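You operate a simulated robot arm through the tools that you are given. There is no shell and no other tool.

You run a simulated two-armed robot. Do the job below in one go: nothing can be reset, and whatever is moved stays where it is left.

## Task
Close and lock the left clear door and wipe the smear off it with the teal cloth.
Fine: the cloth goes back on the ledge; the other door stays. What is to be rubbed or washed off counts as gone when no trace of it is left.

The check looks at the end state, three seconds after you hand in, the way a careful person would. Anything else that was tipped, shoved, dropped, spilled or broken makes it a failure. Flat cloth is picked up by pressing the open fingertips on it (5 to 10 N) and closing them slowly along it; thin cloth reads only 2 to 8 mm in the jaws.

## Robot
Two 7-joint arms with two-finger parallel grippers on one trunk that stands fixed in place. Base frame: the origin is at the foot of the trunk, x ahead of it, y to its left, z up. Units: m, rad, N and s.
The left shoulder is at [0.07, 0.188, 1.325], the right one opposite. With the tool pointing down near the work surface each hand reaches from about 0.1 to 0.54 m from the base axis, measured 20 degrees to its own side. Payload 3.91 kg a hand.
Tool frame (each hand has its own): the origin (TCP) lies between the finger pads and is the grasp point; the fingertips stand 0.03 m ahead of it; z points along the fingers, y is the line along which they close. Largest opening 0.11 m; finger width 0.02, thickness 0.01; the body of the gripper, 0.048 by 0.112 m, starts 0.055 m behind the TCP.
Orientation is that of the tool frame in the base frame, as a unit quaternion [w, x, y, z]. With the fingers straight down and closing along the base's y, the tool's x points along the base's -x, its y along +y and its z along -z.

## Interface
- The arms move only by the tool drive_tool. It takes "left_increments", "right_increments" or both (then of equal length, played together; a hand with none holds still); each is a list of rows, each a list of 7 numbers: the finger opening in m, from 0 to 0.11, then the shift along the tool's x, y, z in m, then the turn, a rotation vector about the tool's x, y, z in rad. In form: [[claw, x, y, z, rx, ry, rz], ...]. A call has 1 to 20 rows; each row shifts and turns the commanded pose from where the row before left it, along the tool's axes as they then stand. Each row takes 0.2 s and may step no farther than 0.05 m and 0.15 rad from the row before; otherwise, or with a gripper value out of range, the whole call is refused. A pose out of reach is approached as far as the arm can. The call stops where the force on the tool passes 40 N (or 10 N more than at its start, if that is more) or the arm is blocked; 0.2 s more then pass. Each finger travels about 0.072 m/s and halts on what it meets, pressing with about 41 N; the grip force reading is that of the motor and also rises with nothing between the fingers. The clock runs only during rows and for 0.2 s after the last one: add rows that do not move to give the fingers time. It gives the time, the measured TCP pose, the force on the tool (base axes), the opening and the grip force at its end, in the units of the frame above (readings bear some noise), with the torque about the TCP (base axes, N m) and any sound that the robot's microphone picked up.
- Cameras (640 x 400 px; columns grow to the right, rows downward): "scene" is now at [0.1301, 0.0524, 1.5758]; the picture's right is [0.55, -0.83, 0.00], its down [-0.36, -0.24, -0.90] and it looks along [0.75, 0.50, -0.43] (base axes); focal length 237 px, centre (320, 200). "left" rides on the left gripper at [0.072, -0.017, -0.103] in its tool frame; the picture's right is [0.23, 0.97, 0.00], its down [-0.76, 0.18, -0.62] and it looks along [-0.61, 0.14, 0.78] (tool axes); focal length 222 px, centre (320, 200). "right" rides on the right gripper at [0.072, 0.017, -0.103] in its tool frame; the picture's right is [-0.23, 0.97, 0.00], its down [-0.76, -0.18, -0.62] and it looks along [-0.61, -0.14, 0.78] (tool axes); focal length 222 px, centre (320, 200). There is no depth. A picture from a camera that has moved, and an enlarged one, comes with that camera's place and axes in the base frame and with its lens. The place of the scene camera against the robot may be out by one fixed shift of up to 0.012 m in any direction.
- camera(camera): a new picture of that camera. No time passes.
- raise_lower(by): slides the trunk up (or, below 0, down) by that many m; the arms and the scene camera ride with it, the base frame stays. It gives what a move gives, with no picture.
- pan_tilt(pan, tilt): turns the head with the scene camera to pan (to the left, within 1.501 rad either way) and tilt (down, from -0.506 to 1.204), counted from straight ahead of the robot. It gives what a move gives.
- close_up(camera, box): a new picture of the part [left, top, right, bottom] of that camera's present view, enlarged. No time passes.
- job_done(): hands the job in; it is judged then, once.

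Places have to be worked out from the pictures, the camera data and where the tool is seen. Open the grippers and draw the arms clear of the work before you hand the job in, unless the task says otherwise.

The tools are called after "Emit:" as name(argument=value, ...) on one line, values as JSON. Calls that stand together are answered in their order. drive_tool: Moves the arms, as the interface text tells. Its arguments: {"type":"object","properties":{"left_increments":{"type":"array"},"right_increments":{"type":"array"}},"required":[]} The other tools are called the same way: raise_lower (by) moves the trunk up or down; pan_tilt (pan, tilt) turns the head that bears the scene camera; camera (camera) takes a picture; close_up (camera, box) takes an enlarged picture of a part of a camera's view; job_done () hands the job in.

At the start:

```text
t: 0.0
left_tool_pos: [0.4132, 0.4807, 1.4009]
left_tcp_rot: [0.0, 0.0, 1.0, 0.0]
left_ft_force: [0.3, 0.3, -0.2]
left_torque: [0.04, -0.01, 0.0]
left_width: 0.11
left_gripper_force: 0.1
right_tool_pos: [0.3132, 0.0353, 1.4658]
right_tcp_rot: [-0.001, 0.001, 1.0, 0.0]
right_ft_force: [-0.6, -0.6, -0.4]
right_torque: [0.01, 0.02, 0.02]
right_width: 0.1099
right_gripper_force: 0.0
trunk travel left (down, up): [-0.835, 0.105]
head pan, tilt (commanded): [0.585, 0.447]
```

scene: 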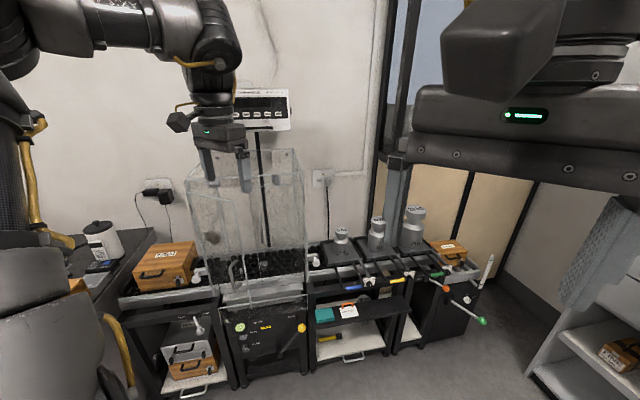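
right: 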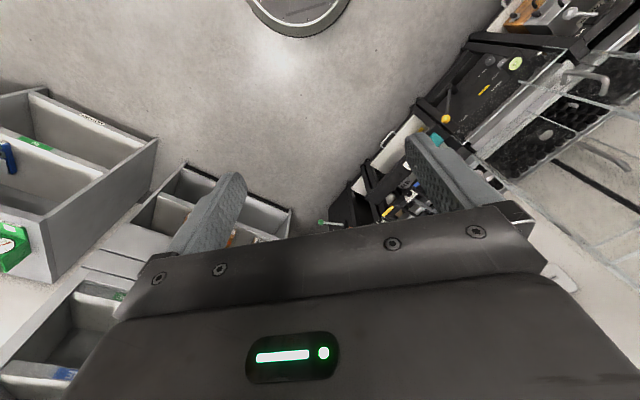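
left: 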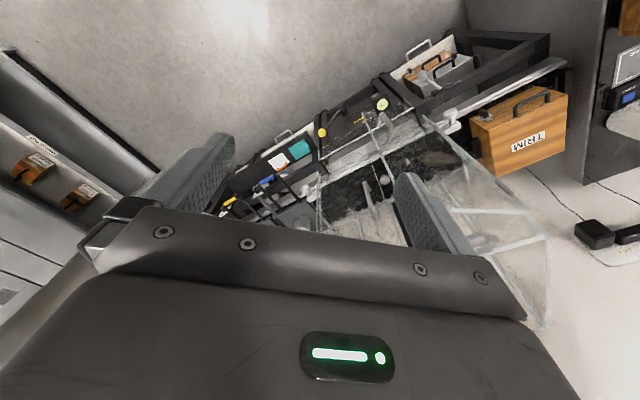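

I'll begin by looking closer at the scene to find the clear enclosure, its doors, the smear, the latch and the teal cloth.

Emit:
close_up(camera="scene", box=[180, 140, 320, 240])

Emit:
close_up(camera="scene", box=[180, 230, 380, 390])

Emit:
close_up(camera="left", box=[220, 80, 560, 300])

```text
4.00 times, centred on (250, 190) of scene
camera zoom: at [0.1301, 0.0524, 1.5758], right [0.55, -0.83, 0.0], down [-0.36, -0.24, -0.9], along [0.75, 0.5, -0.43], focal length 948 px, centre (600, 240)
```

zoom: 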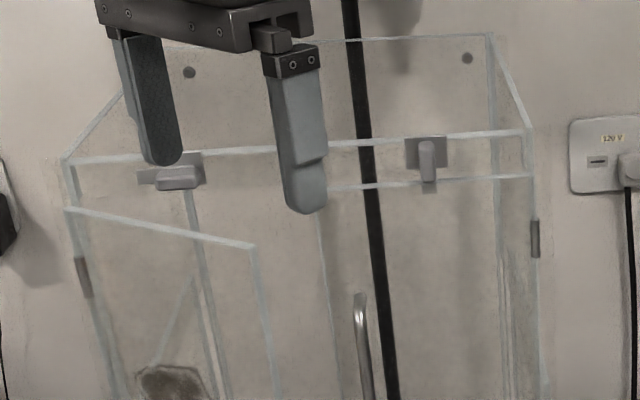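

```text
2.50 times, centred on (280, 310) of scene
camera zoom: at [0.1301, 0.0524, 1.5758], right [0.55, -0.83, 0.0], down [-0.36, -0.24, -0.9], along [0.75, 0.5, -0.43], focal length 592 px, centre (420, -75)
```

zoom: 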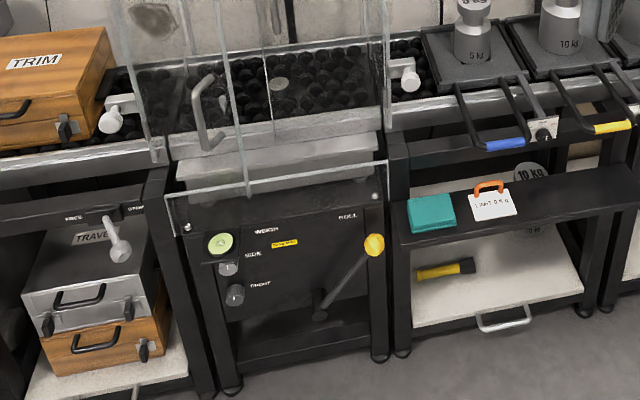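

```text
1.82 times, centred on (390, 190) of left
camera zoom: at [0.341, 0.4647, 1.5045], right [-0.23, 0.97, 0.0], down [0.76, 0.18, 0.62], along [0.61, 0.14, -0.78], focal length 404 px, centre (193, 218)
```

zoom: 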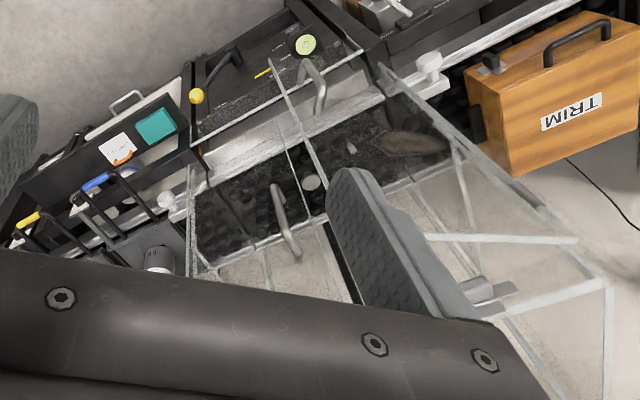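

The enclosure has two hinged doors: the left one is ajar with a brown smear, and each side has a turn-latch on the header. The teal cloth triangulates to about (0.795, 0.47, 0.59) on a dark ledge. I'll draw the left arm back toward the robot to clear the view.

Emit:
drive_tool(left_increments=[[0.11, 0.03, 0, 0, 0, 0, 0], [0.11, 0.04, 0, 0, 0, 0, 0], [0.11, 0.04, 0, 0, 0, 0, 0], [0.11, 0.03, 0, 0, 0, 0, 0], [0.11, 0, 0, 0, 0, 0, 0]])

Emit:
camera(camera="left")

Emit:
camera(camera="scene")

```text
t: 1.2
left_tool_pos: [0.2753, 0.4819, 1.3982]
left_tcp_rot: [0.0, 0.0, 1.0, 0.0]
left_ft_force: [-0.1, -0.7, -0.3]
left_torque: [-0.01, 0.0, 0.0]
left_width: 0.1098
left_gripper_force: 0.0
right_tool_pos: [0.3152, 0.0345, 1.465]
right_tcp_rot: [0.0, 0.0, 1.0, 0.0]
right_ft_force: [-0.5, -1.4, -0.7]
right_torque: [-0.01, 0.03, -0.03]
right_width: 0.11
right_gripper_force: 0.1
trunk travel left (down, up): [-0.835, 0.105]
head pan, tilt (commanded): [0.585, 0.447]
```

```text
taken
camera left: at [0.2021, 0.4664, 1.5014], right [-0.23, 0.97, 0.0], down [0.76, 0.18, 0.62], along [0.61, 0.14, -0.78], focal length 222 px, centre (320, 200)
```

left: 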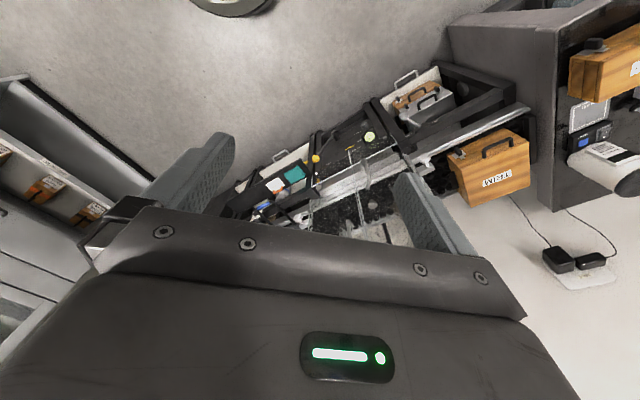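

```text
taken
camera scene: at [0.1308, 0.0528, 1.5757], right [0.55, -0.83, 0.0], down [-0.36, -0.24, -0.9], along [0.75, 0.5, -0.43], focal length 237 px, centre (320, 200)
```

scene: 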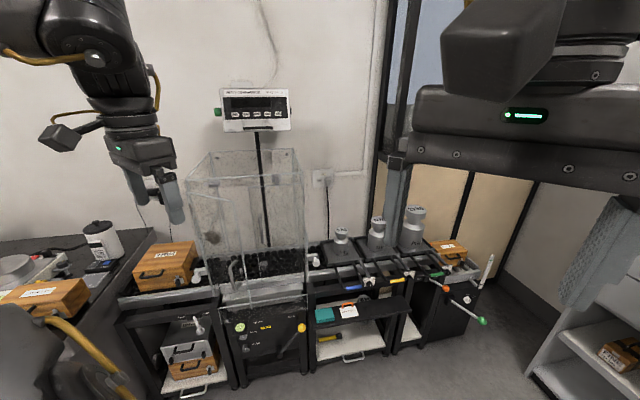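

The enclosure is now clear of the arm; let me zoom in on it.

Emit:
close_up(camera="scene", box=[176, 140, 320, 230])

Emit:
close_up(camera="scene", box=[176, 220, 320, 310])

Emit:
close_up(camera="left", box=[280, 100, 480, 260])

Emit:
close_up(camera="scene", box=[220, 280, 380, 380])

```text
4.44 times, centred on (248, 185) of scene
camera zoom: at [0.1308, 0.0528, 1.5757], right [0.55, -0.83, 0.0], down [-0.36, -0.24, -0.9], along [0.75, 0.5, -0.43], focal length 1053 px, centre (640, 267)
```

zoom: 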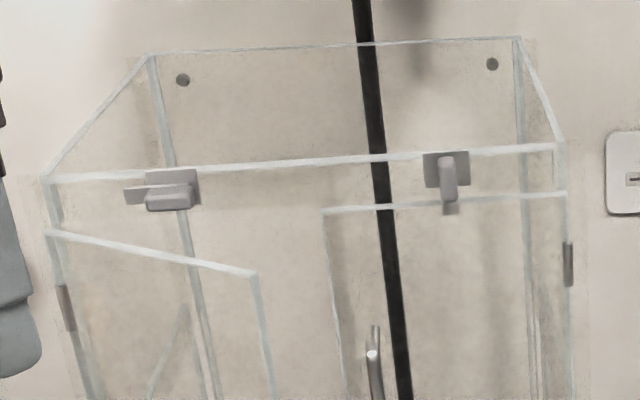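

```text
4.44 times, centred on (248, 265) of scene
camera zoom: at [0.1308, 0.0528, 1.5757], right [0.55, -0.83, 0.0], down [-0.36, -0.24, -0.9], along [0.75, 0.5, -0.43], focal length 1053 px, centre (640, -89)
```

zoom: 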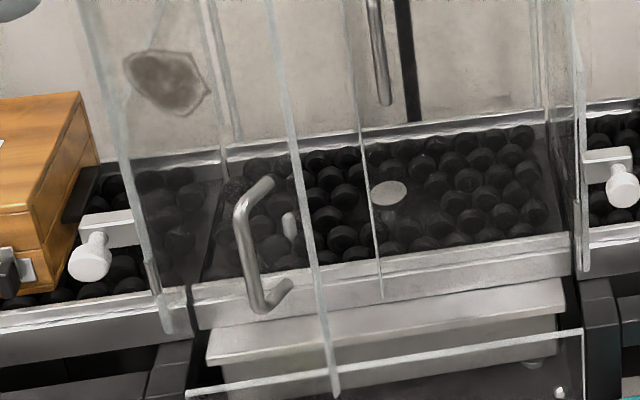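

```text
2.50 times, centred on (380, 180) of left
camera zoom: at [0.2021, 0.4664, 1.5014], right [-0.23, 0.97, 0.0], down [0.76, 0.18, 0.62], along [0.61, 0.14, -0.78], focal length 555 px, centre (170, 250)
```

zoom: 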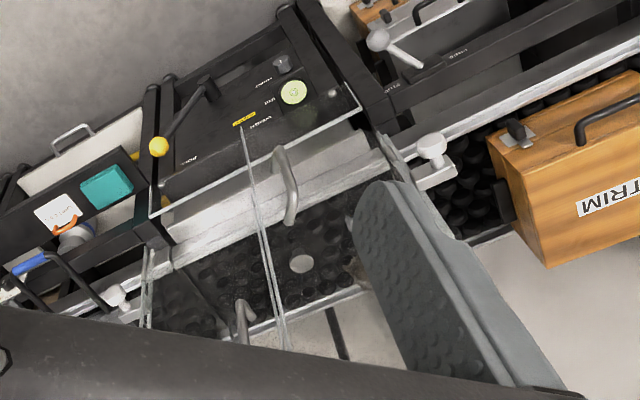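

```text
4.00 times, centred on (300, 330) of scene
camera zoom: at [0.1308, 0.0528, 1.5757], right [0.55, -0.83, 0.0], down [-0.36, -0.24, -0.9], along [0.75, 0.5, -0.43], focal length 948 px, centre (400, -320)
```

zoom: 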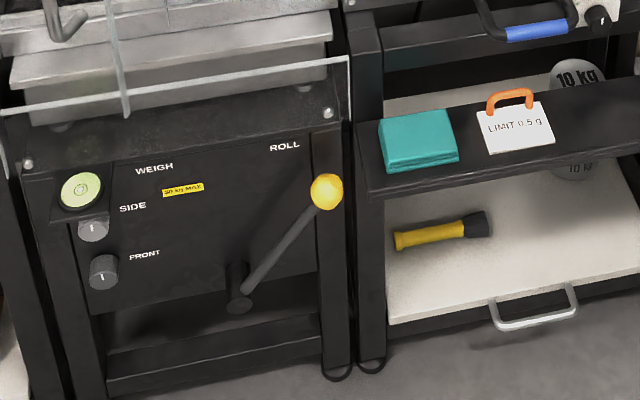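

The left latch lever lies sideways (unlocked), while the right one points down over its door (locked). I'll survey the surroundings by panning the head before moving the trunk.

Emit:
pan_tilt(pan=1.2, tilt=0.6)

Emit:
camera(camera="scene")

Emit:
pan_tilt(pan=0.0, tilt=0.7)

Emit:
camera(camera="scene")

Emit:
pan_tilt(pan=0.8, tilt=0.55)

Emit:
camera(camera="scene")

```text
t: 2.2
left_tool_pos: [0.2743, 0.4813, 1.3987]
left_tcp_rot: [0.0, 0.0, 1.0, 0.0]
left_ft_force: [0.0, -0.4, -0.2]
left_torque: [0.0, -0.03, 0.0]
left_width: 0.1101
left_gripper_force: 0.0
right_tool_pos: [0.3145, 0.0354, 1.4657]
right_tcp_rot: [0.0, 0.0, 1.0, 0.0]
right_ft_force: [0.1, -0.4, -0.2]
right_torque: [0.01, 0.0, 0.0]
right_width: 0.11
right_gripper_force: 0.0
trunk travel left (down, up): [-0.835, 0.105]
head pan, tilt (commanded): [1.201, 0.6]
```

```text
taken
camera scene: at [0.0851, 0.0837, 1.562], right [0.93, -0.36, 0.0], down [-0.2, -0.53, -0.83], along [0.3, 0.77, -0.56], focal length 237 px, centre (320, 200)
```

scene: 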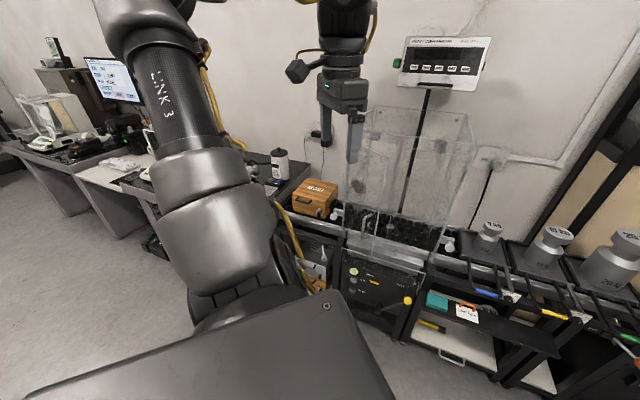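

```text
t: 3.6
left_tool_pos: [0.2746, 0.4821, 1.3992]
left_tcp_rot: [0.0, 0.0, 1.0, 0.0]
left_ft_force: [-0.7, -0.2, -0.4]
left_torque: [-0.01, 0.02, -0.02]
left_width: 0.1101
left_gripper_force: 0.1
right_tool_pos: [0.314, 0.036, 1.4665]
right_tcp_rot: [0.0, 0.0, 1.0, 0.0]
right_ft_force: [-0.9, 0.3, -0.7]
right_torque: [0.01, 0.01, -0.01]
right_width: 0.11
right_gripper_force: 0.1
trunk travel left (down, up): [-0.835, 0.105]
head pan, tilt (commanded): [0.0, 0.7]
```

```text
taken
camera scene: at [0.1384, 0.0017, 1.5533], right [0.0, -1.0, 0.0], down [-0.64, 0.0, -0.76], along [0.76, 0.0, -0.64], focal length 237 px, centre (320, 200)
```

scene: 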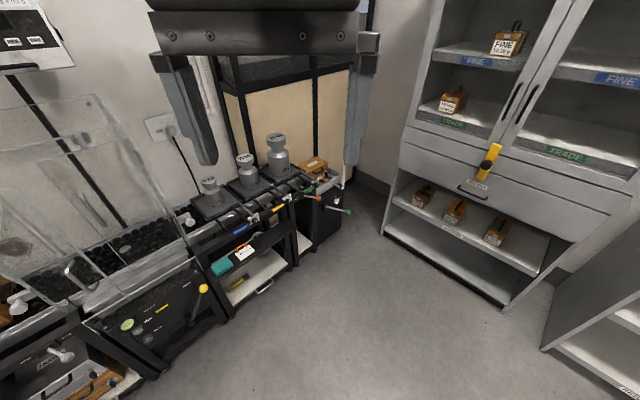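

```text
t: 4.7
left_tool_pos: [0.2749, 0.4829, 1.3976]
left_tcp_rot: [0.0, 0.0, 1.0, -0.001]
left_ft_force: [-0.7, 0.5, -0.6]
left_torque: [0.02, -0.02, 0.01]
left_width: 0.11
left_gripper_force: 0.1
right_tool_pos: [0.3147, 0.0344, 1.4661]
right_tcp_rot: [0.0, -0.001, 1.0, 0.0]
right_ft_force: [0.2, -0.2, -0.3]
right_torque: [0.01, -0.02, -0.01]
right_width: 0.11
right_gripper_force: 0.0
trunk travel left (down, up): [-0.835, 0.105]
head pan, tilt (commanded): [0.799, 0.55]
```

```text
taken
camera scene: at [0.116, 0.0658, 1.5664], right [0.72, -0.7, 0.0], down [-0.36, -0.37, -0.85], along [0.59, 0.61, -0.52], focal length 237 px, centre (320, 200)
```

scene: 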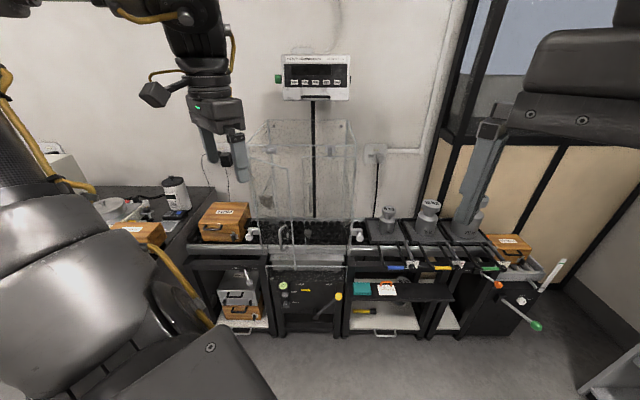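

This frontal view (pan ≈ 45°) shows the furniture facing the robot. I'll zoom in at the enclosure from here to get its geometry.

Emit:
close_up(camera="scene", box=[240, 110, 368, 190])

Emit:
close_up(camera="scene", box=[240, 190, 368, 270])

Emit:
close_up(camera="scene", box=[260, 260, 420, 360])

```text
5.00 times, centred on (304, 150) of scene
camera zoom: at [0.116, 0.0658, 1.5664], right [0.72, -0.7, 0.0], down [-0.36, -0.37, -0.85], along [0.59, 0.61, -0.52], focal length 1185 px, centre (400, 450)
```

zoom: 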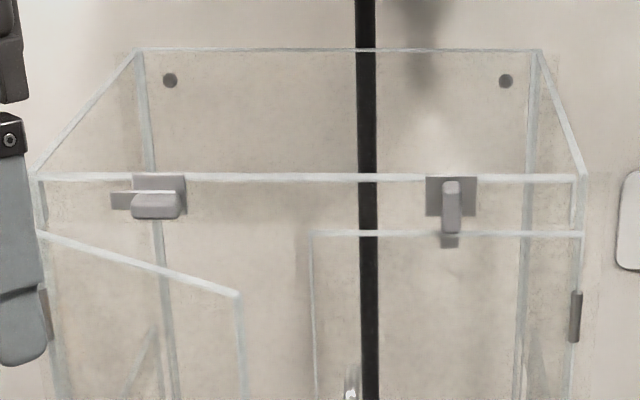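

```text
5.00 times, centred on (304, 230) of scene
camera zoom: at [0.116, 0.0658, 1.5664], right [0.72, -0.7, 0.0], down [-0.36, -0.37, -0.85], along [0.59, 0.61, -0.52], focal length 1185 px, centre (400, 50)
```

zoom: 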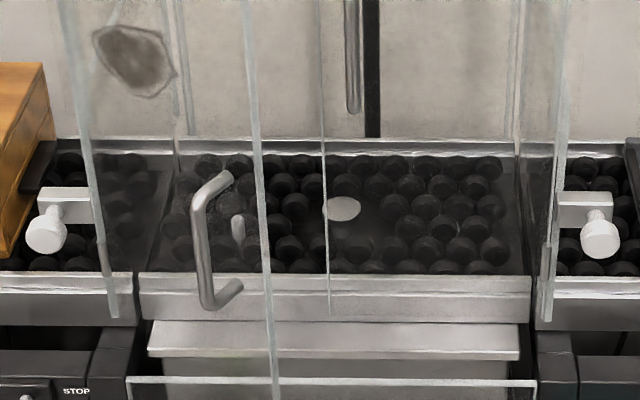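

```text
4.00 times, centred on (340, 310) of scene
camera zoom: at [0.116, 0.0658, 1.5664], right [0.72, -0.7, 0.0], down [-0.36, -0.37, -0.85], along [0.59, 0.61, -0.52], focal length 948 px, centre (240, -240)
```

zoom: 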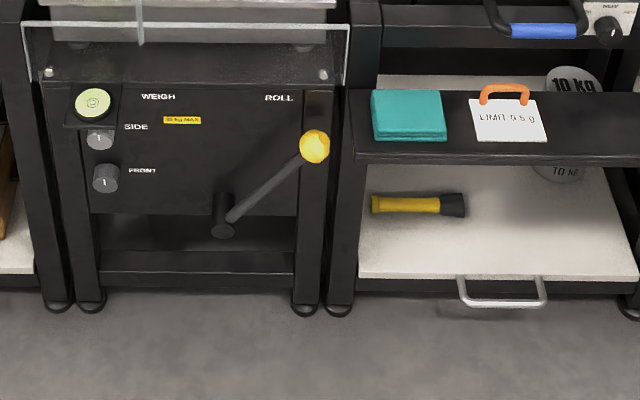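

Good frontal view. I'll lower the trunk 0.3 m to get a second viewpoint for triangulation and a better shoulder height.

Emit:
raise_lower(by=-0.3)

Emit:
camera(camera="scene")

Emit:
camera(camera="left")

```text
t: 7.7
left_tool_pos: [0.2741, 0.4822, 1.0996]
left_tcp_rot: [-0.001, 0.001, 1.0, 0.0]
left_ft_force: [-0.4, 0.2, -0.2]
left_torque: [-0.01, -0.02, -0.01]
left_width: 0.11
left_gripper_force: 0.0
right_tool_pos: [0.3138, 0.0355, 1.1667]
right_tcp_rot: [0.0, 0.0, 1.0, 0.0]
right_ft_force: [-0.1, -0.4, -1.2]
right_torque: [0.0, 0.02, -0.06]
right_width: 0.1099
right_gripper_force: 0.0
trunk travel left (down, up): [-0.535, 0.405]
head pan, tilt (commanded): [0.799, 0.55]
```

```text
taken
camera scene: at [0.1159, 0.0659, 1.2665], right [0.72, -0.7, 0.0], down [-0.36, -0.37, -0.85], along [0.59, 0.61, -0.52], focal length 237 px, centre (320, 200)
```

scene: 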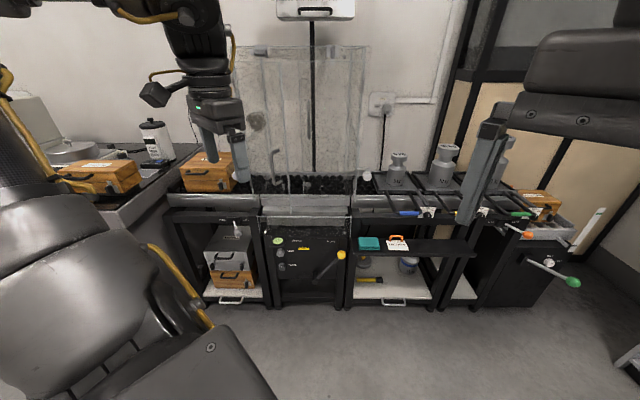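

```text
taken
camera left: at [0.2016, 0.4658, 1.2018], right [-0.23, 0.97, 0.0], down [0.76, 0.18, 0.62], along [0.61, 0.14, -0.78], focal length 222 px, centre (320, 200)
```

left: 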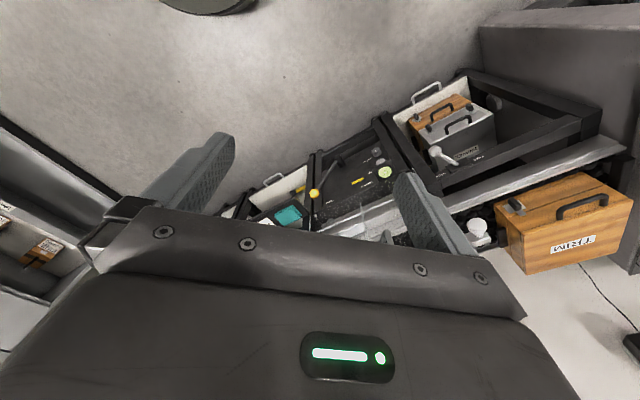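

Now close-ups from this lower viewpoint for triangulation.

Emit:
close_up(camera="scene", box=[232, 30, 376, 120])

Emit:
close_up(camera="scene", box=[232, 120, 376, 210])

Emit:
close_up(camera="scene", box=[256, 200, 416, 300])

```text
4.44 times, centred on (304, 75) of scene
camera zoom: at [0.1159, 0.0659, 1.2665], right [0.72, -0.7, 0.0], down [-0.36, -0.37, -0.85], along [0.59, 0.61, -0.52], focal length 1053 px, centre (391, 756)
```

zoom: 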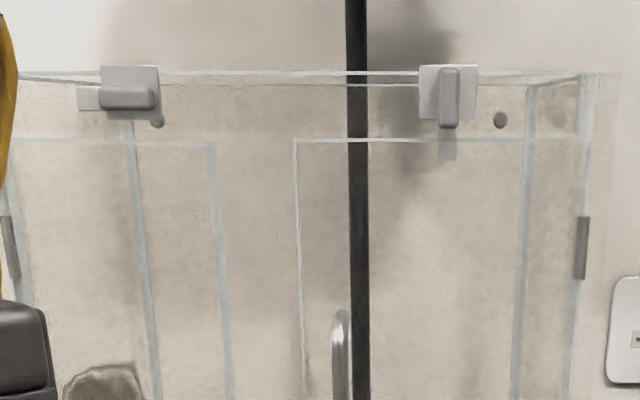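

```text
4.44 times, centred on (304, 165) of scene
camera zoom: at [0.1159, 0.0659, 1.2665], right [0.72, -0.7, 0.0], down [-0.36, -0.37, -0.85], along [0.59, 0.61, -0.52], focal length 1053 px, centre (391, 356)
```

zoom: 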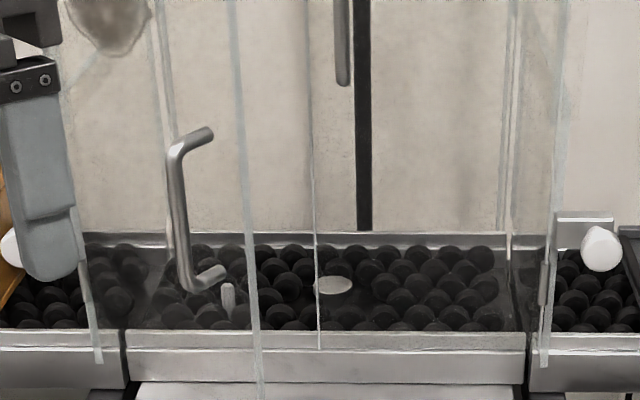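

```text
4.00 times, centred on (336, 250) of scene
camera zoom: at [0.1159, 0.0659, 1.2665], right [0.72, -0.7, 0.0], down [-0.36, -0.37, -0.85], along [0.59, 0.61, -0.52], focal length 948 px, centre (256, 0)
```

zoom: 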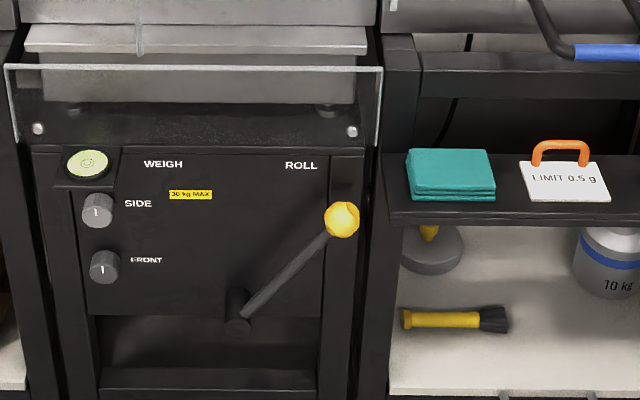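

Triangulation in the furniture frame (forward F≈(0.697,0.717), right R≈(0.717,-0.697), from the head position) gives these estimates:
- Closed door plane at X≈0.815, left hinge at lateral −0.263, and the door's free edge now at X≈0.71, lateral −0.104 (about 33° open).
- Latch pivot at lateral −0.174, z≈1.277.
- Smear at z≈1.08.

I'll yaw the left tool to face the furniture and move forward a little.

Emit:
drive_tool(left_increments=[[0.11, 0, 0, 0, 0, 0, -0.1332], [0.11, 0, 0, 0, 0, 0, -0.1332], [0.11, 0, 0, 0, 0, 0, -0.1332], [0.08, 0, 0, 0, 0, 0, -0.1332], [0.05, 0, 0, 0, 0, 0, -0.1332], [0.02, 0, 0, 0, 0, 0, -0.1332], [0.0, -0.03, 0, 0, 0, 0, 0], [0.0, -0.03, 0, 0, 0, 0, 0], [0.0, -0.03, 0, 0, 0, 0, 0], [0.0, -0.03, 0, 0, 0, 0, 0], [0.0, -0.03, 0, 0, 0, 0, 0], [0.0, 0, 0, 0, 0, 0, 0]])

Emit:
camera(camera="scene")

Emit:
camera(camera="left")

```text
t: 10.3
left_tool_pos: [0.3791, 0.5892, 1.1018]
left_tcp_rot: [0.0, -0.389, 0.921, 0.0]
left_ft_force: [0.9, -0.2, 0.0]
left_torque: [-0.01, -0.05, -0.02]
left_width: 0.0
left_gripper_force: 37.4
right_tool_pos: [0.3143, 0.0353, 1.1672]
right_tcp_rot: [0.0, 0.0, 1.0, 0.0]
right_ft_force: [0.9, -0.2, 0.7]
right_torque: [0.02, 0.01, 0.0]
right_width: 0.1098
right_gripper_force: 0.1
trunk travel left (down, up): [-0.535, 0.405]
head pan, tilt (commanded): [0.799, 0.55]
```

```text
taken
camera scene: at [0.115, 0.0656, 1.2666], right [0.72, -0.7, 0.0], down [-0.36, -0.37, -0.85], along [0.59, 0.61, -0.52], focal length 237 px, centre (320, 200)
```

scene: 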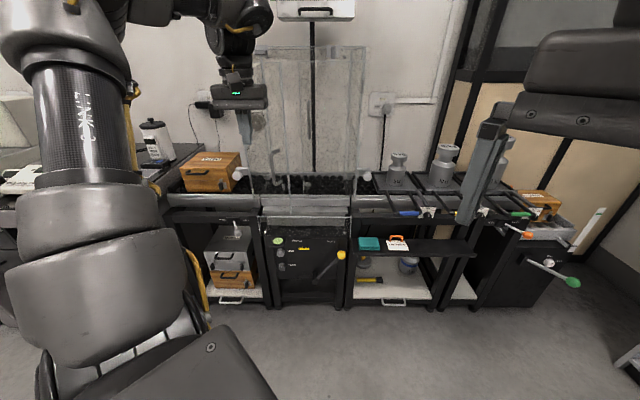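

```text
taken
camera left: at [0.3396, 0.5263, 1.2046], right [-0.86, 0.52, 0.0], down [0.4, 0.67, 0.62], along [0.32, 0.53, -0.78], focal length 222 px, centre (320, 200)
```

left: 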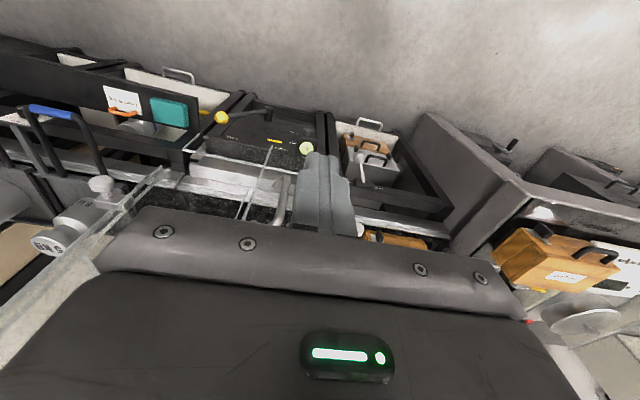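

Yaw is right (tool x = −F). Now I pitch the tool up to horizontal, facing the door, about its TCP at X≈0.56 (the door handle is at X≈0.69).

Emit:
drive_tool(left_increments=[[0.0, 0, 0, 0, 0, -0.1428, 0], [0.0, 0, 0, 0, 0, -0.1428, 0], [0.0, 0, 0, 0, 0, -0.1428, 0], [0.0, 0, 0, 0, 0, -0.1428, 0], [0.0, 0, 0, 0, 0, -0.1428, 0], [0.0, 0, 0, 0, 0, -0.1428, 0], [0.0, 0, 0, 0, 0, -0.1428, 0], [0.0, 0, 0, 0, 0, -0.1428, 0], [0.0, 0, 0, 0, 0, -0.1428, 0], [0.0, 0, 0, 0, 0, -0.1428, 0], [0.0, 0, 0, 0, 0, -0.1428, 0], [0.0, 0, 0, 0, 0, 0, 0]])

Emit:
camera(camera="scene")

Emit:
camera(camera="left")

```text
t: 12.9
left_tool_pos: [0.3637, 0.6286, 1.1174]
left_tcp_rot: [0.653, -0.274, 0.65, 0.276]
left_ft_force: [-1.2, 0.7, -0.4]
left_torque: [0.0, 0.01, 0.03]
left_width: 0.0005
left_gripper_force: 37.3
left hand out of reach, approached as far as the arm can: row 6, 7, 8, 9
right_tool_pos: [0.314, 0.0329, 1.1673]
right_tcp_rot: [-0.001, -0.001, 1.0, 0.001]
right_ft_force: [0.3, 0.1, 0.3]
right_torque: [0.04, -0.03, 0.05]
right_width: 0.1099
right_gripper_force: 0.0
trunk travel left (down, up): [-0.535, 0.405]
head pan, tilt (commanded): [0.799, 0.55]
```

```text
taken
camera scene: at [0.1152, 0.0637, 1.2667], right [0.72, -0.7, 0.0], down [-0.36, -0.37, -0.85], along [0.59, 0.61, -0.52], focal length 237 px, centre (320, 200)
```

scene: 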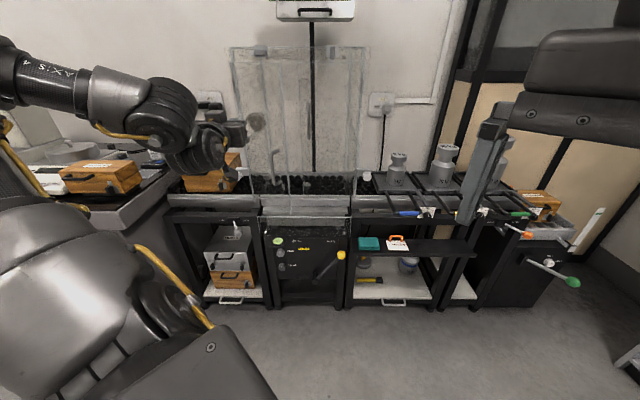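

```text
taken
camera left: at [0.3037, 0.5436, 1.0434], right [-0.7, 0.68, -0.23], down [-0.56, -0.32, 0.76], along [0.44, 0.66, 0.61], focal length 222 px, centre (320, 200)
```

left: 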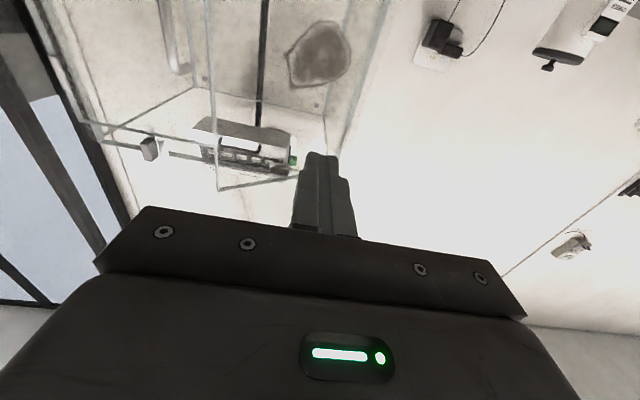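

The tool is now horizontal facing the door, though some rows were at the edge of reach. I'll wait briefly to see whether the TCP settles at the commanded place.

Emit:
drive_tool(left_increments=[[0.0, 0, 0, 0, 0, 0, 0], [0.0, 0, 0, 0, 0, 0, 0], [0.0, 0, 0, 0, 0, 0, 0]])

```text
t: 13.7
left_tool_pos: [0.365, 0.6306, 1.115]
left_tcp_rot: [0.651, -0.275, 0.652, 0.274]
left_ft_force: [-0.7, 0.4, -0.1]
left_torque: [-0.01, 0.0, -0.02]
left_width: 0.0
left_gripper_force: 38.0
right_tool_pos: [0.3145, 0.0352, 1.1656]
right_tcp_rot: [0.0, 0.0, 1.0, -0.001]
right_ft_force: [-0.4, -0.2, -0.1]
right_torque: [-0.02, 0.03, 0.02]
right_width: 0.1103
right_gripper_force: 0.0
trunk travel left (down, up): [-0.535, 0.405]
head pan, tilt (commanded): [0.799, 0.55]
```

The TCP is at X≈0.58, lateral −0.216, z≈1.116. I'll zoom the wrist camera on the door to cross-check its position and see the left latch.

Emit:
close_up(camera="left", box=[60, 0, 380, 200])

Emit:
close_up(camera="scene", box=[200, 30, 376, 140])

```text
2.00 times, centred on (220, 100) of left
camera zoom: at [0.3044, 0.546, 1.0418], right [-0.7, 0.68, -0.23], down [-0.56, -0.32, 0.76], along [0.44, 0.66, 0.61], focal length 444 px, centre (520, 400)
```

zoom: 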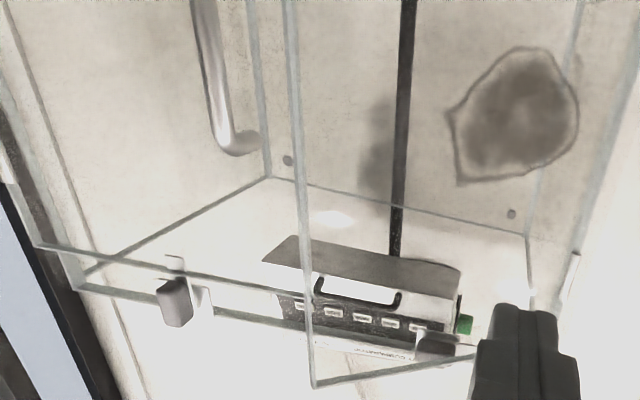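

```text
3.64 times, centred on (288, 85) of scene
camera zoom: at [0.1161, 0.0666, 1.2664], right [0.72, -0.7, 0.0], down [-0.36, -0.38, -0.85], along [0.59, 0.61, -0.52], focal length 862 px, centre (436, 618)
```

zoom: 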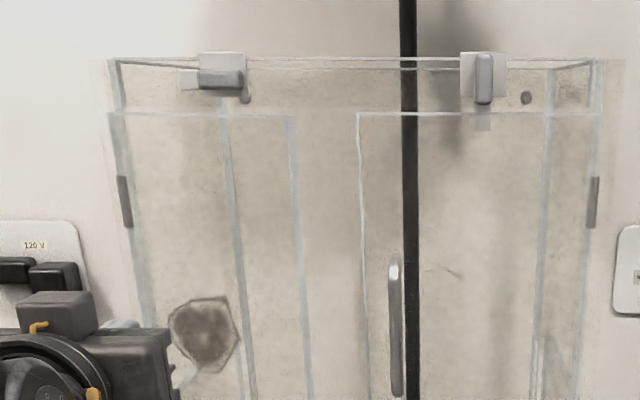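

The wrist camera agrees with my door estimate within a few mm. I'll shift right and up to lateral ≈ −0.125, z≈1.15 (above the handle, clear of the smear), then approach.

Emit:
drive_tool(left_increments=[[0.0, -0.012, -0.03, 0, 0, 0, 0], [0.0, -0.012, -0.03, 0, 0, 0, 0], [0.0, -0.012, -0.03, 0, 0, 0, 0], [0.0, 0, 0, 0.025, 0, 0, 0], [0.0, 0, 0, 0.025, 0, 0, 0], [0.0, 0, 0, 0.02, 0, 0, 0], [0.0, 0, 0, 0, 0, 0, 0]])

Emit:
camera(camera="scene")

Emit:
camera(camera="left")

```text
t: 15.3
left_tool_pos: [0.4599, 0.6809, 1.152]
left_tcp_rot: [0.652, -0.275, 0.652, 0.275]
left_ft_force: [-0.7, -0.1, -0.7]
left_torque: [-0.02, 0.01, -0.02]
left_width: 0.0001
left_gripper_force: 38.0
left hand out of reach, approached as far as the arm can: row 1, 2, 3
right_tool_pos: [0.314, 0.0357, 1.1659]
right_tcp_rot: [0.0, 0.0, 1.0, 0.001]
right_ft_force: [-0.3, 0.2, -0.4]
right_torque: [0.0, 0.04, 0.05]
right_width: 0.1099
right_gripper_force: 0.0
trunk travel left (down, up): [-0.535, 0.405]
head pan, tilt (commanded): [0.799, 0.55]
```

```text
taken
camera scene: at [0.1156, 0.0661, 1.2665], right [0.72, -0.7, 0.0], down [-0.36, -0.38, -0.85], along [0.59, 0.61, -0.52], focal length 237 px, centre (320, 200)
```

scene: 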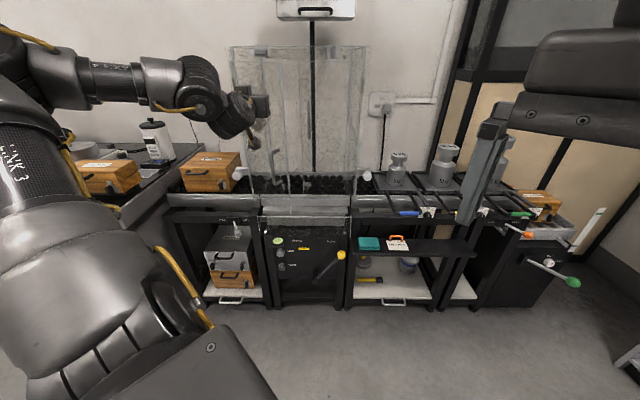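

```text
taken
camera left: at [0.3997, 0.5957, 1.0797], right [-0.7, 0.68, -0.23], down [-0.56, -0.32, 0.76], along [0.44, 0.66, 0.61], focal length 222 px, centre (320, 200)
```

left: 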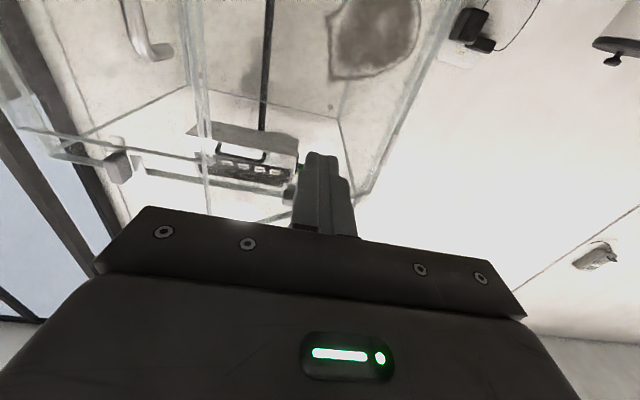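

TCP is at X≈0.68, lateral −0.182; the lateral shift was only partly reached. I'll shift right another 0.055 while backing off slightly.

Emit:
drive_tool(left_increments=[[0.0, 0, -0.019, -0.005, 0, 0, 0], [0.0, 0, -0.019, -0.005, 0, 0, 0], [0.0, 0, -0.019, -0.005, 0, 0, 0], [0.0, 0, 0, 0, 0, 0, 0]])

Emit:
close_up(camera="scene", box=[200, 40, 376, 150])

Emit:
camera(camera="left")

```text
t: 16.3
left_tool_pos: [0.489, 0.6316, 1.1508]
left_tcp_rot: [0.651, -0.276, 0.651, 0.275]
left_ft_force: [0.2, -0.9, 0.2]
left_torque: [-0.01, -0.01, -0.02]
left_width: 0.0
left_gripper_force: 37.2
right_tool_pos: [0.3141, 0.0358, 1.1659]
right_tcp_rot: [0.0, 0.0, 1.0, -0.001]
right_ft_force: [0.2, 1.1, 0.4]
right_torque: [0.05, 0.01, 0.01]
right_width: 0.1103
right_gripper_force: 0.1
trunk travel left (down, up): [-0.535, 0.405]
head pan, tilt (commanded): [0.799, 0.55]
```

```text
3.64 times, centred on (288, 95) of scene
camera zoom: at [0.1153, 0.0666, 1.2665], right [0.72, -0.7, 0.0], down [-0.36, -0.38, -0.85], along [0.59, 0.61, -0.52], focal length 862 px, centre (436, 582)
```

zoom: 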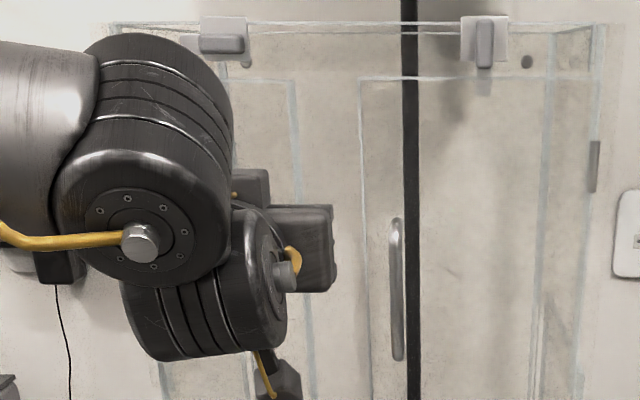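

```text
taken
camera left: at [0.4288, 0.5452, 1.078], right [-0.7, 0.68, -0.23], down [-0.56, -0.32, 0.76], along [0.44, 0.66, 0.61], focal length 222 px, centre (320, 200)
```

left: 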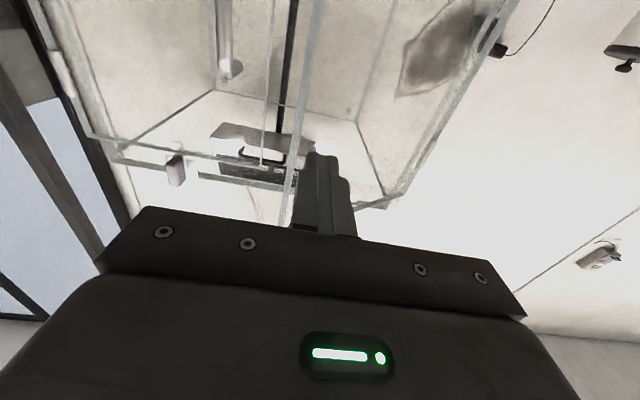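

Fingertips are at lateral −0.127, about 2–3 cm inside the free edge, at X≈0.696. I push forward in 1 cm steps and watch the force.

Emit:
drive_tool(left_increments=[[0.0, 0, 0, 0.01, 0, 0, 0], [0.0, 0, 0, 0.01, 0, 0, 0], [0.0, 0, 0, 0.01, 0, 0, 0], [0.0, 0, 0, 0.01, 0, 0, 0], [0.0, 0, 0, 0.01, 0, 0, 0], [0.0, 0, 0, 0.01, 0, 0, 0], [0.0, 0, 0, 0.01, 0, 0, 0], [0.0, 0, 0, 0, 0, 0, 0]])

Emit:
close_up(camera="scene", box=[200, 40, 376, 150])

Emit:
camera(camera="left")

```text
t: 18.1
left_tool_pos: [0.539, 0.6812, 1.1531]
left_tcp_rot: [0.651, -0.275, 0.652, 0.276]
left_ft_force: [0.1, 0.5, -0.2]
left_torque: [0.0, -0.01, -0.04]
left_width: 0.0
left_gripper_force: 37.1
right_tool_pos: [0.314, 0.0352, 1.1664]
right_tcp_rot: [0.0, 0.0, 1.0, 0.0]
right_ft_force: [0.3, 0.0, 0.7]
right_torque: [0.0, 0.01, 0.01]
right_width: 0.1101
right_gripper_force: 0.0
trunk travel left (down, up): [-0.535, 0.405]
head pan, tilt (commanded): [0.799, 0.55]
```

```text
3.64 times, centred on (288, 95) of scene
camera zoom: at [0.1159, 0.0657, 1.2665], right [0.72, -0.7, 0.0], down [-0.36, -0.37, -0.85], along [0.59, 0.61, -0.52], focal length 862 px, centre (436, 582)
```

zoom: 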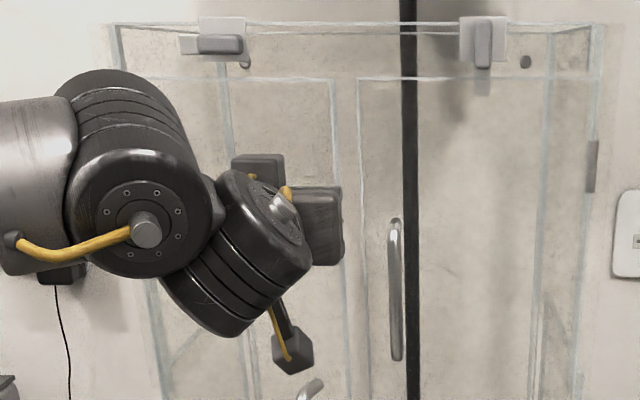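

```text
taken
camera left: at [0.4788, 0.5961, 1.0803], right [-0.7, 0.68, -0.23], down [-0.56, -0.32, 0.76], along [0.44, 0.66, 0.61], focal length 222 px, centre (320, 200)
```

left: 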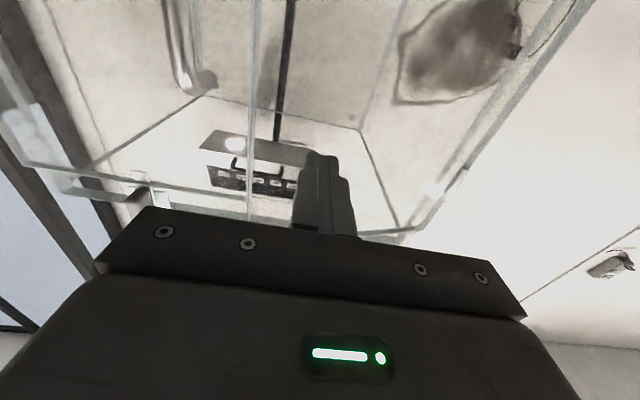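

The door is swinging closed with almost no resistance. I continue with smaller steps until it seats.

Emit:
drive_tool(left_increments=[[0.0, 0, 0, 0.007, 0, 0, 0], [0.0, 0, 0, 0.007, 0, 0, 0], [0.0, 0, 0, 0.007, 0, 0, 0], [0.0, 0, 0, 0.007, 0, 0, 0], [0.0, 0, 0, 0.004, 0, 0, 0], [0.0, 0, 0, 0.003, 0, 0, 0], [0.0, 0, 0, 0, 0, 0, 0]])

Emit:
close_up(camera="scene", box=[200, 40, 376, 150])

```text
t: 19.7
left_tool_pos: [0.5634, 0.7051, 1.1513]
left_tcp_rot: [0.651, -0.276, 0.652, 0.275]
left_ft_force: [0.1, 0.7, 0.6]
left_torque: [0.02, 0.0, -0.02]
left_width: 0.0001
left_gripper_force: 37.7
right_tool_pos: [0.315, 0.0355, 1.1666]
right_tcp_rot: [0.0, 0.0, 1.0, 0.0]
right_ft_force: [-0.1, 0.2, -0.1]
right_torque: [-0.01, -0.03, -0.02]
right_width: 0.1099
right_gripper_force: 0.1
trunk travel left (down, up): [-0.535, 0.405]
head pan, tilt (commanded): [0.799, 0.55]
```

```text
3.64 times, centred on (288, 95) of scene
camera zoom: at [0.116, 0.0659, 1.2665], right [0.72, -0.7, 0.0], down [-0.36, -0.37, -0.85], along [0.59, 0.61, -0.52], focal length 862 px, centre (436, 582)
```

zoom: 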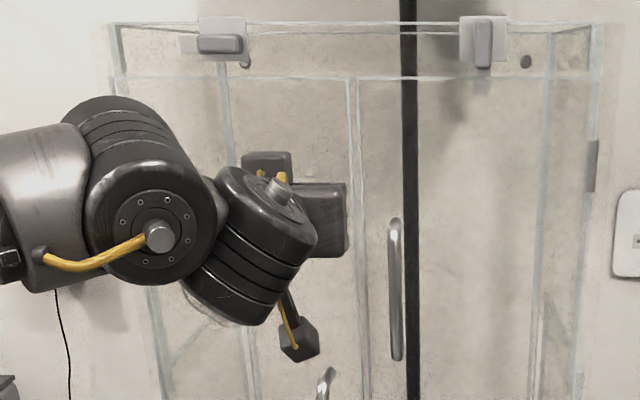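

Almost closed (free edge nearly meeting the other door). I continue in 3 mm steps until I feel the stop.

Emit:
drive_tool(left_increments=[[0.0, 0, 0, 0.003, 0, 0, 0], [0.0, 0, 0, 0.003, 0, 0, 0], [0.0, 0, 0, 0.003, 0, 0, 0], [0.0, 0, 0, 0, 0, 0, 0]])

Emit:
close_up(camera="scene", box=[200, 40, 376, 150])

```text
t: 20.7
left_tool_pos: [0.5697, 0.7111, 1.153]
left_tcp_rot: [0.652, -0.274, 0.651, 0.275]
left_ft_force: [0.9, -0.1, -0.7]
left_torque: [-0.03, 0.04, 0.01]
left_width: 0.0002
left_gripper_force: 38.2
right_tool_pos: [0.3137, 0.036, 1.1643]
right_tcp_rot: [0.0, 0.001, 1.0, 0.0]
right_ft_force: [-0.2, 0.9, -0.3]
right_torque: [0.03, 0.0, -0.03]
right_width: 0.1099
right_gripper_force: 0.0
trunk travel left (down, up): [-0.535, 0.405]
head pan, tilt (commanded): [0.799, 0.55]
```

```text
3.64 times, centred on (288, 95) of scene
camera zoom: at [0.116, 0.066, 1.2665], right [0.72, -0.7, 0.0], down [-0.36, -0.38, -0.85], along [0.59, 0.61, -0.52], focal length 862 px, centre (436, 582)
```

zoom: 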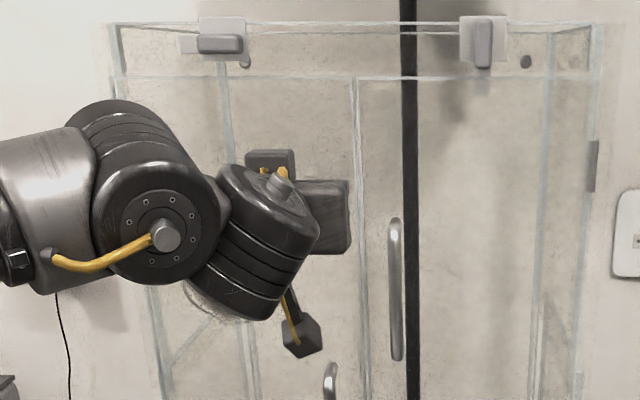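

Edges nearly coincide; force is still near zero. A few more 2 mm steps to feel contact with the frame.

Emit:
drive_tool(left_increments=[[0.0, 0, 0, 0.002, 0, 0, 0], [0.0, 0, 0, 0.002, 0, 0, 0], [0.0, 0, 0, 0, 0, 0, 0]])

Emit:
close_up(camera="scene", box=[260, 40, 340, 90])

```text
t: 21.5
left_tool_pos: [0.5734, 0.7136, 1.1539]
left_tcp_rot: [0.651, -0.275, 0.651, 0.275]
left_ft_force: [0.5, 0.1, -0.3]
left_torque: [0.01, 0.0, 0.03]
left_width: 0.0
left_gripper_force: 37.8
right_tool_pos: [0.3151, 0.0354, 1.1666]
right_tcp_rot: [0.0, -0.001, 1.0, 0.0]
right_ft_force: [0.1, 0.3, 0.4]
right_torque: [-0.01, -0.02, 0.0]
right_width: 0.11
right_gripper_force: 0.2
trunk travel left (down, up): [-0.535, 0.405]
head pan, tilt (commanded): [0.799, 0.55]
```

```text
8.00 times, centred on (300, 65) of scene
camera zoom: at [0.116, 0.066, 1.2665], right [0.72, -0.7, 0.0], down [-0.36, -0.37, -0.85], along [0.59, 0.61, -0.52], focal length 1896 px, centre (480, 1280)
```

zoom: 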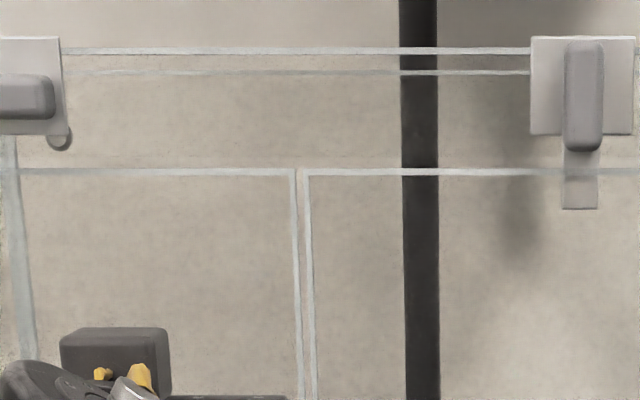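

Door tops are level with a small seam. I continue with 2 mm steps until the force rises.

Emit:
drive_tool(left_increments=[[0.0, 0, 0, 0.002, 0, 0, 0], [0.0, 0, 0, 0.002, 0, 0, 0], [0.0, 0, 0, 0.002, 0, 0, 0], [0.0, 0, 0, 0, 0, 0, 0]])

Emit:
close_up(camera="scene", box=[260, 40, 340, 90])

```text
t: 22.6
left_tool_pos: [0.5741, 0.7159, 1.1539]
left_tcp_rot: [0.651, -0.273, 0.653, 0.275]
left_ft_force: [-17.6, -12.7, -3.8]
left_torque: [-0.03, -0.1, -0.04]
left_width: 0.0001
left_gripper_force: 37.7
right_tool_pos: [0.3126, 0.0337, 1.1677]
right_tcp_rot: [0.001, -0.001, 1.0, 0.001]
right_ft_force: [-0.2, -0.1, 0.7]
right_torque: [0.02, 0.03, 0.04]
right_width: 0.1101
right_gripper_force: 0.1
trunk travel left (down, up): [-0.535, 0.405]
head pan, tilt (commanded): [0.799, 0.55]
stopped in row 4 (left hand): the force on the tool passed its limit at 41 N (the readings are from after the stop); the commanded pose is now the measured one
```

```text
8.00 times, centred on (300, 65) of scene
camera zoom: at [0.1126, 0.064, 1.2671], right [0.72, -0.7, 0.0], down [-0.36, -0.37, -0.85], along [0.6, 0.61, -0.52], focal length 1896 px, centre (480, 1280)
```

zoom: 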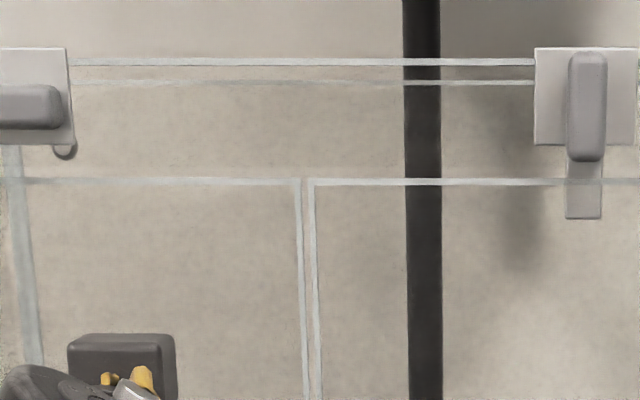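

The door seated at fingertip X≈0.815 (force rose to 41 N, then stopped). I'll back off 6 cm, and check that the door stays shut.

Emit:
drive_tool(left_increments=[[0.0, 0, 0, -0.01, 0, 0, 0], [0.0, 0, 0, -0.02, 0, 0, 0], [0.0, 0, 0, -0.03, 0, 0, 0], [0.0, 0, 0, 0, 0, 0, 0]])

Emit:
close_up(camera="scene", box=[210, 40, 338, 120])

Emit:
camera(camera="left")

```text
t: 23.6
left_tool_pos: [0.5342, 0.676, 1.1506]
left_tcp_rot: [0.649, -0.274, 0.654, 0.275]
left_ft_force: [0.9, -0.4, 0.5]
left_torque: [0.01, -0.01, 0.0]
left_width: 0.0001
left_gripper_force: 37.8
right_tool_pos: [0.3151, 0.0348, 1.1662]
right_tcp_rot: [0.0, 0.0, 1.0, 0.0]
right_ft_force: [-0.7, 0.7, -0.6]
right_torque: [0.0, -0.01, 0.05]
right_width: 0.1101
right_gripper_force: 0.1
trunk travel left (down, up): [-0.535, 0.405]
head pan, tilt (commanded): [0.799, 0.55]
```

```text
5.00 times, centred on (274, 80) of scene
camera zoom: at [0.1162, 0.0662, 1.2664], right [0.72, -0.7, 0.0], down [-0.36, -0.38, -0.85], along [0.59, 0.61, -0.52], focal length 1185 px, centre (550, 800)
```

zoom: 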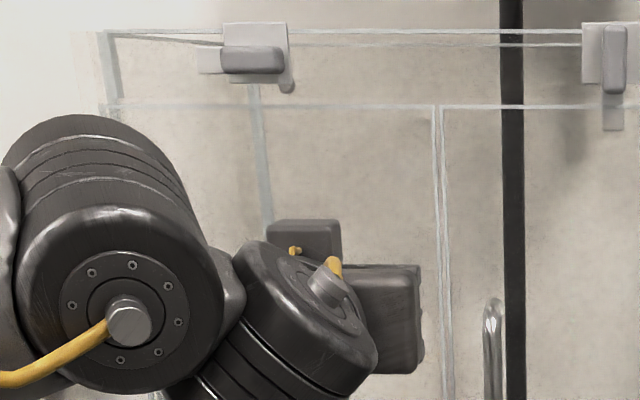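

```text
taken
camera left: at [0.4737, 0.5907, 1.0773], right [-0.7, 0.68, -0.22], down [-0.56, -0.32, 0.77], along [0.45, 0.66, 0.6], focal length 222 px, centre (320, 200)
```

left: 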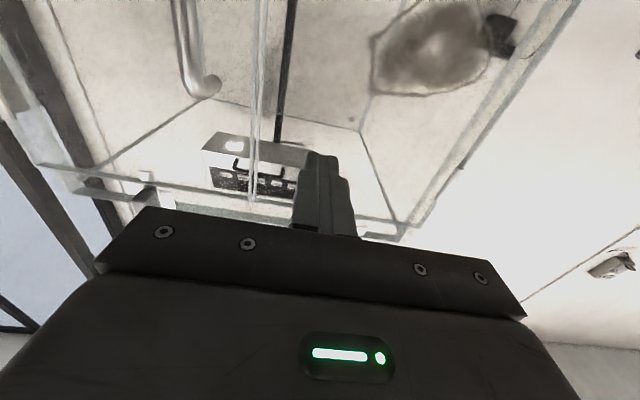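

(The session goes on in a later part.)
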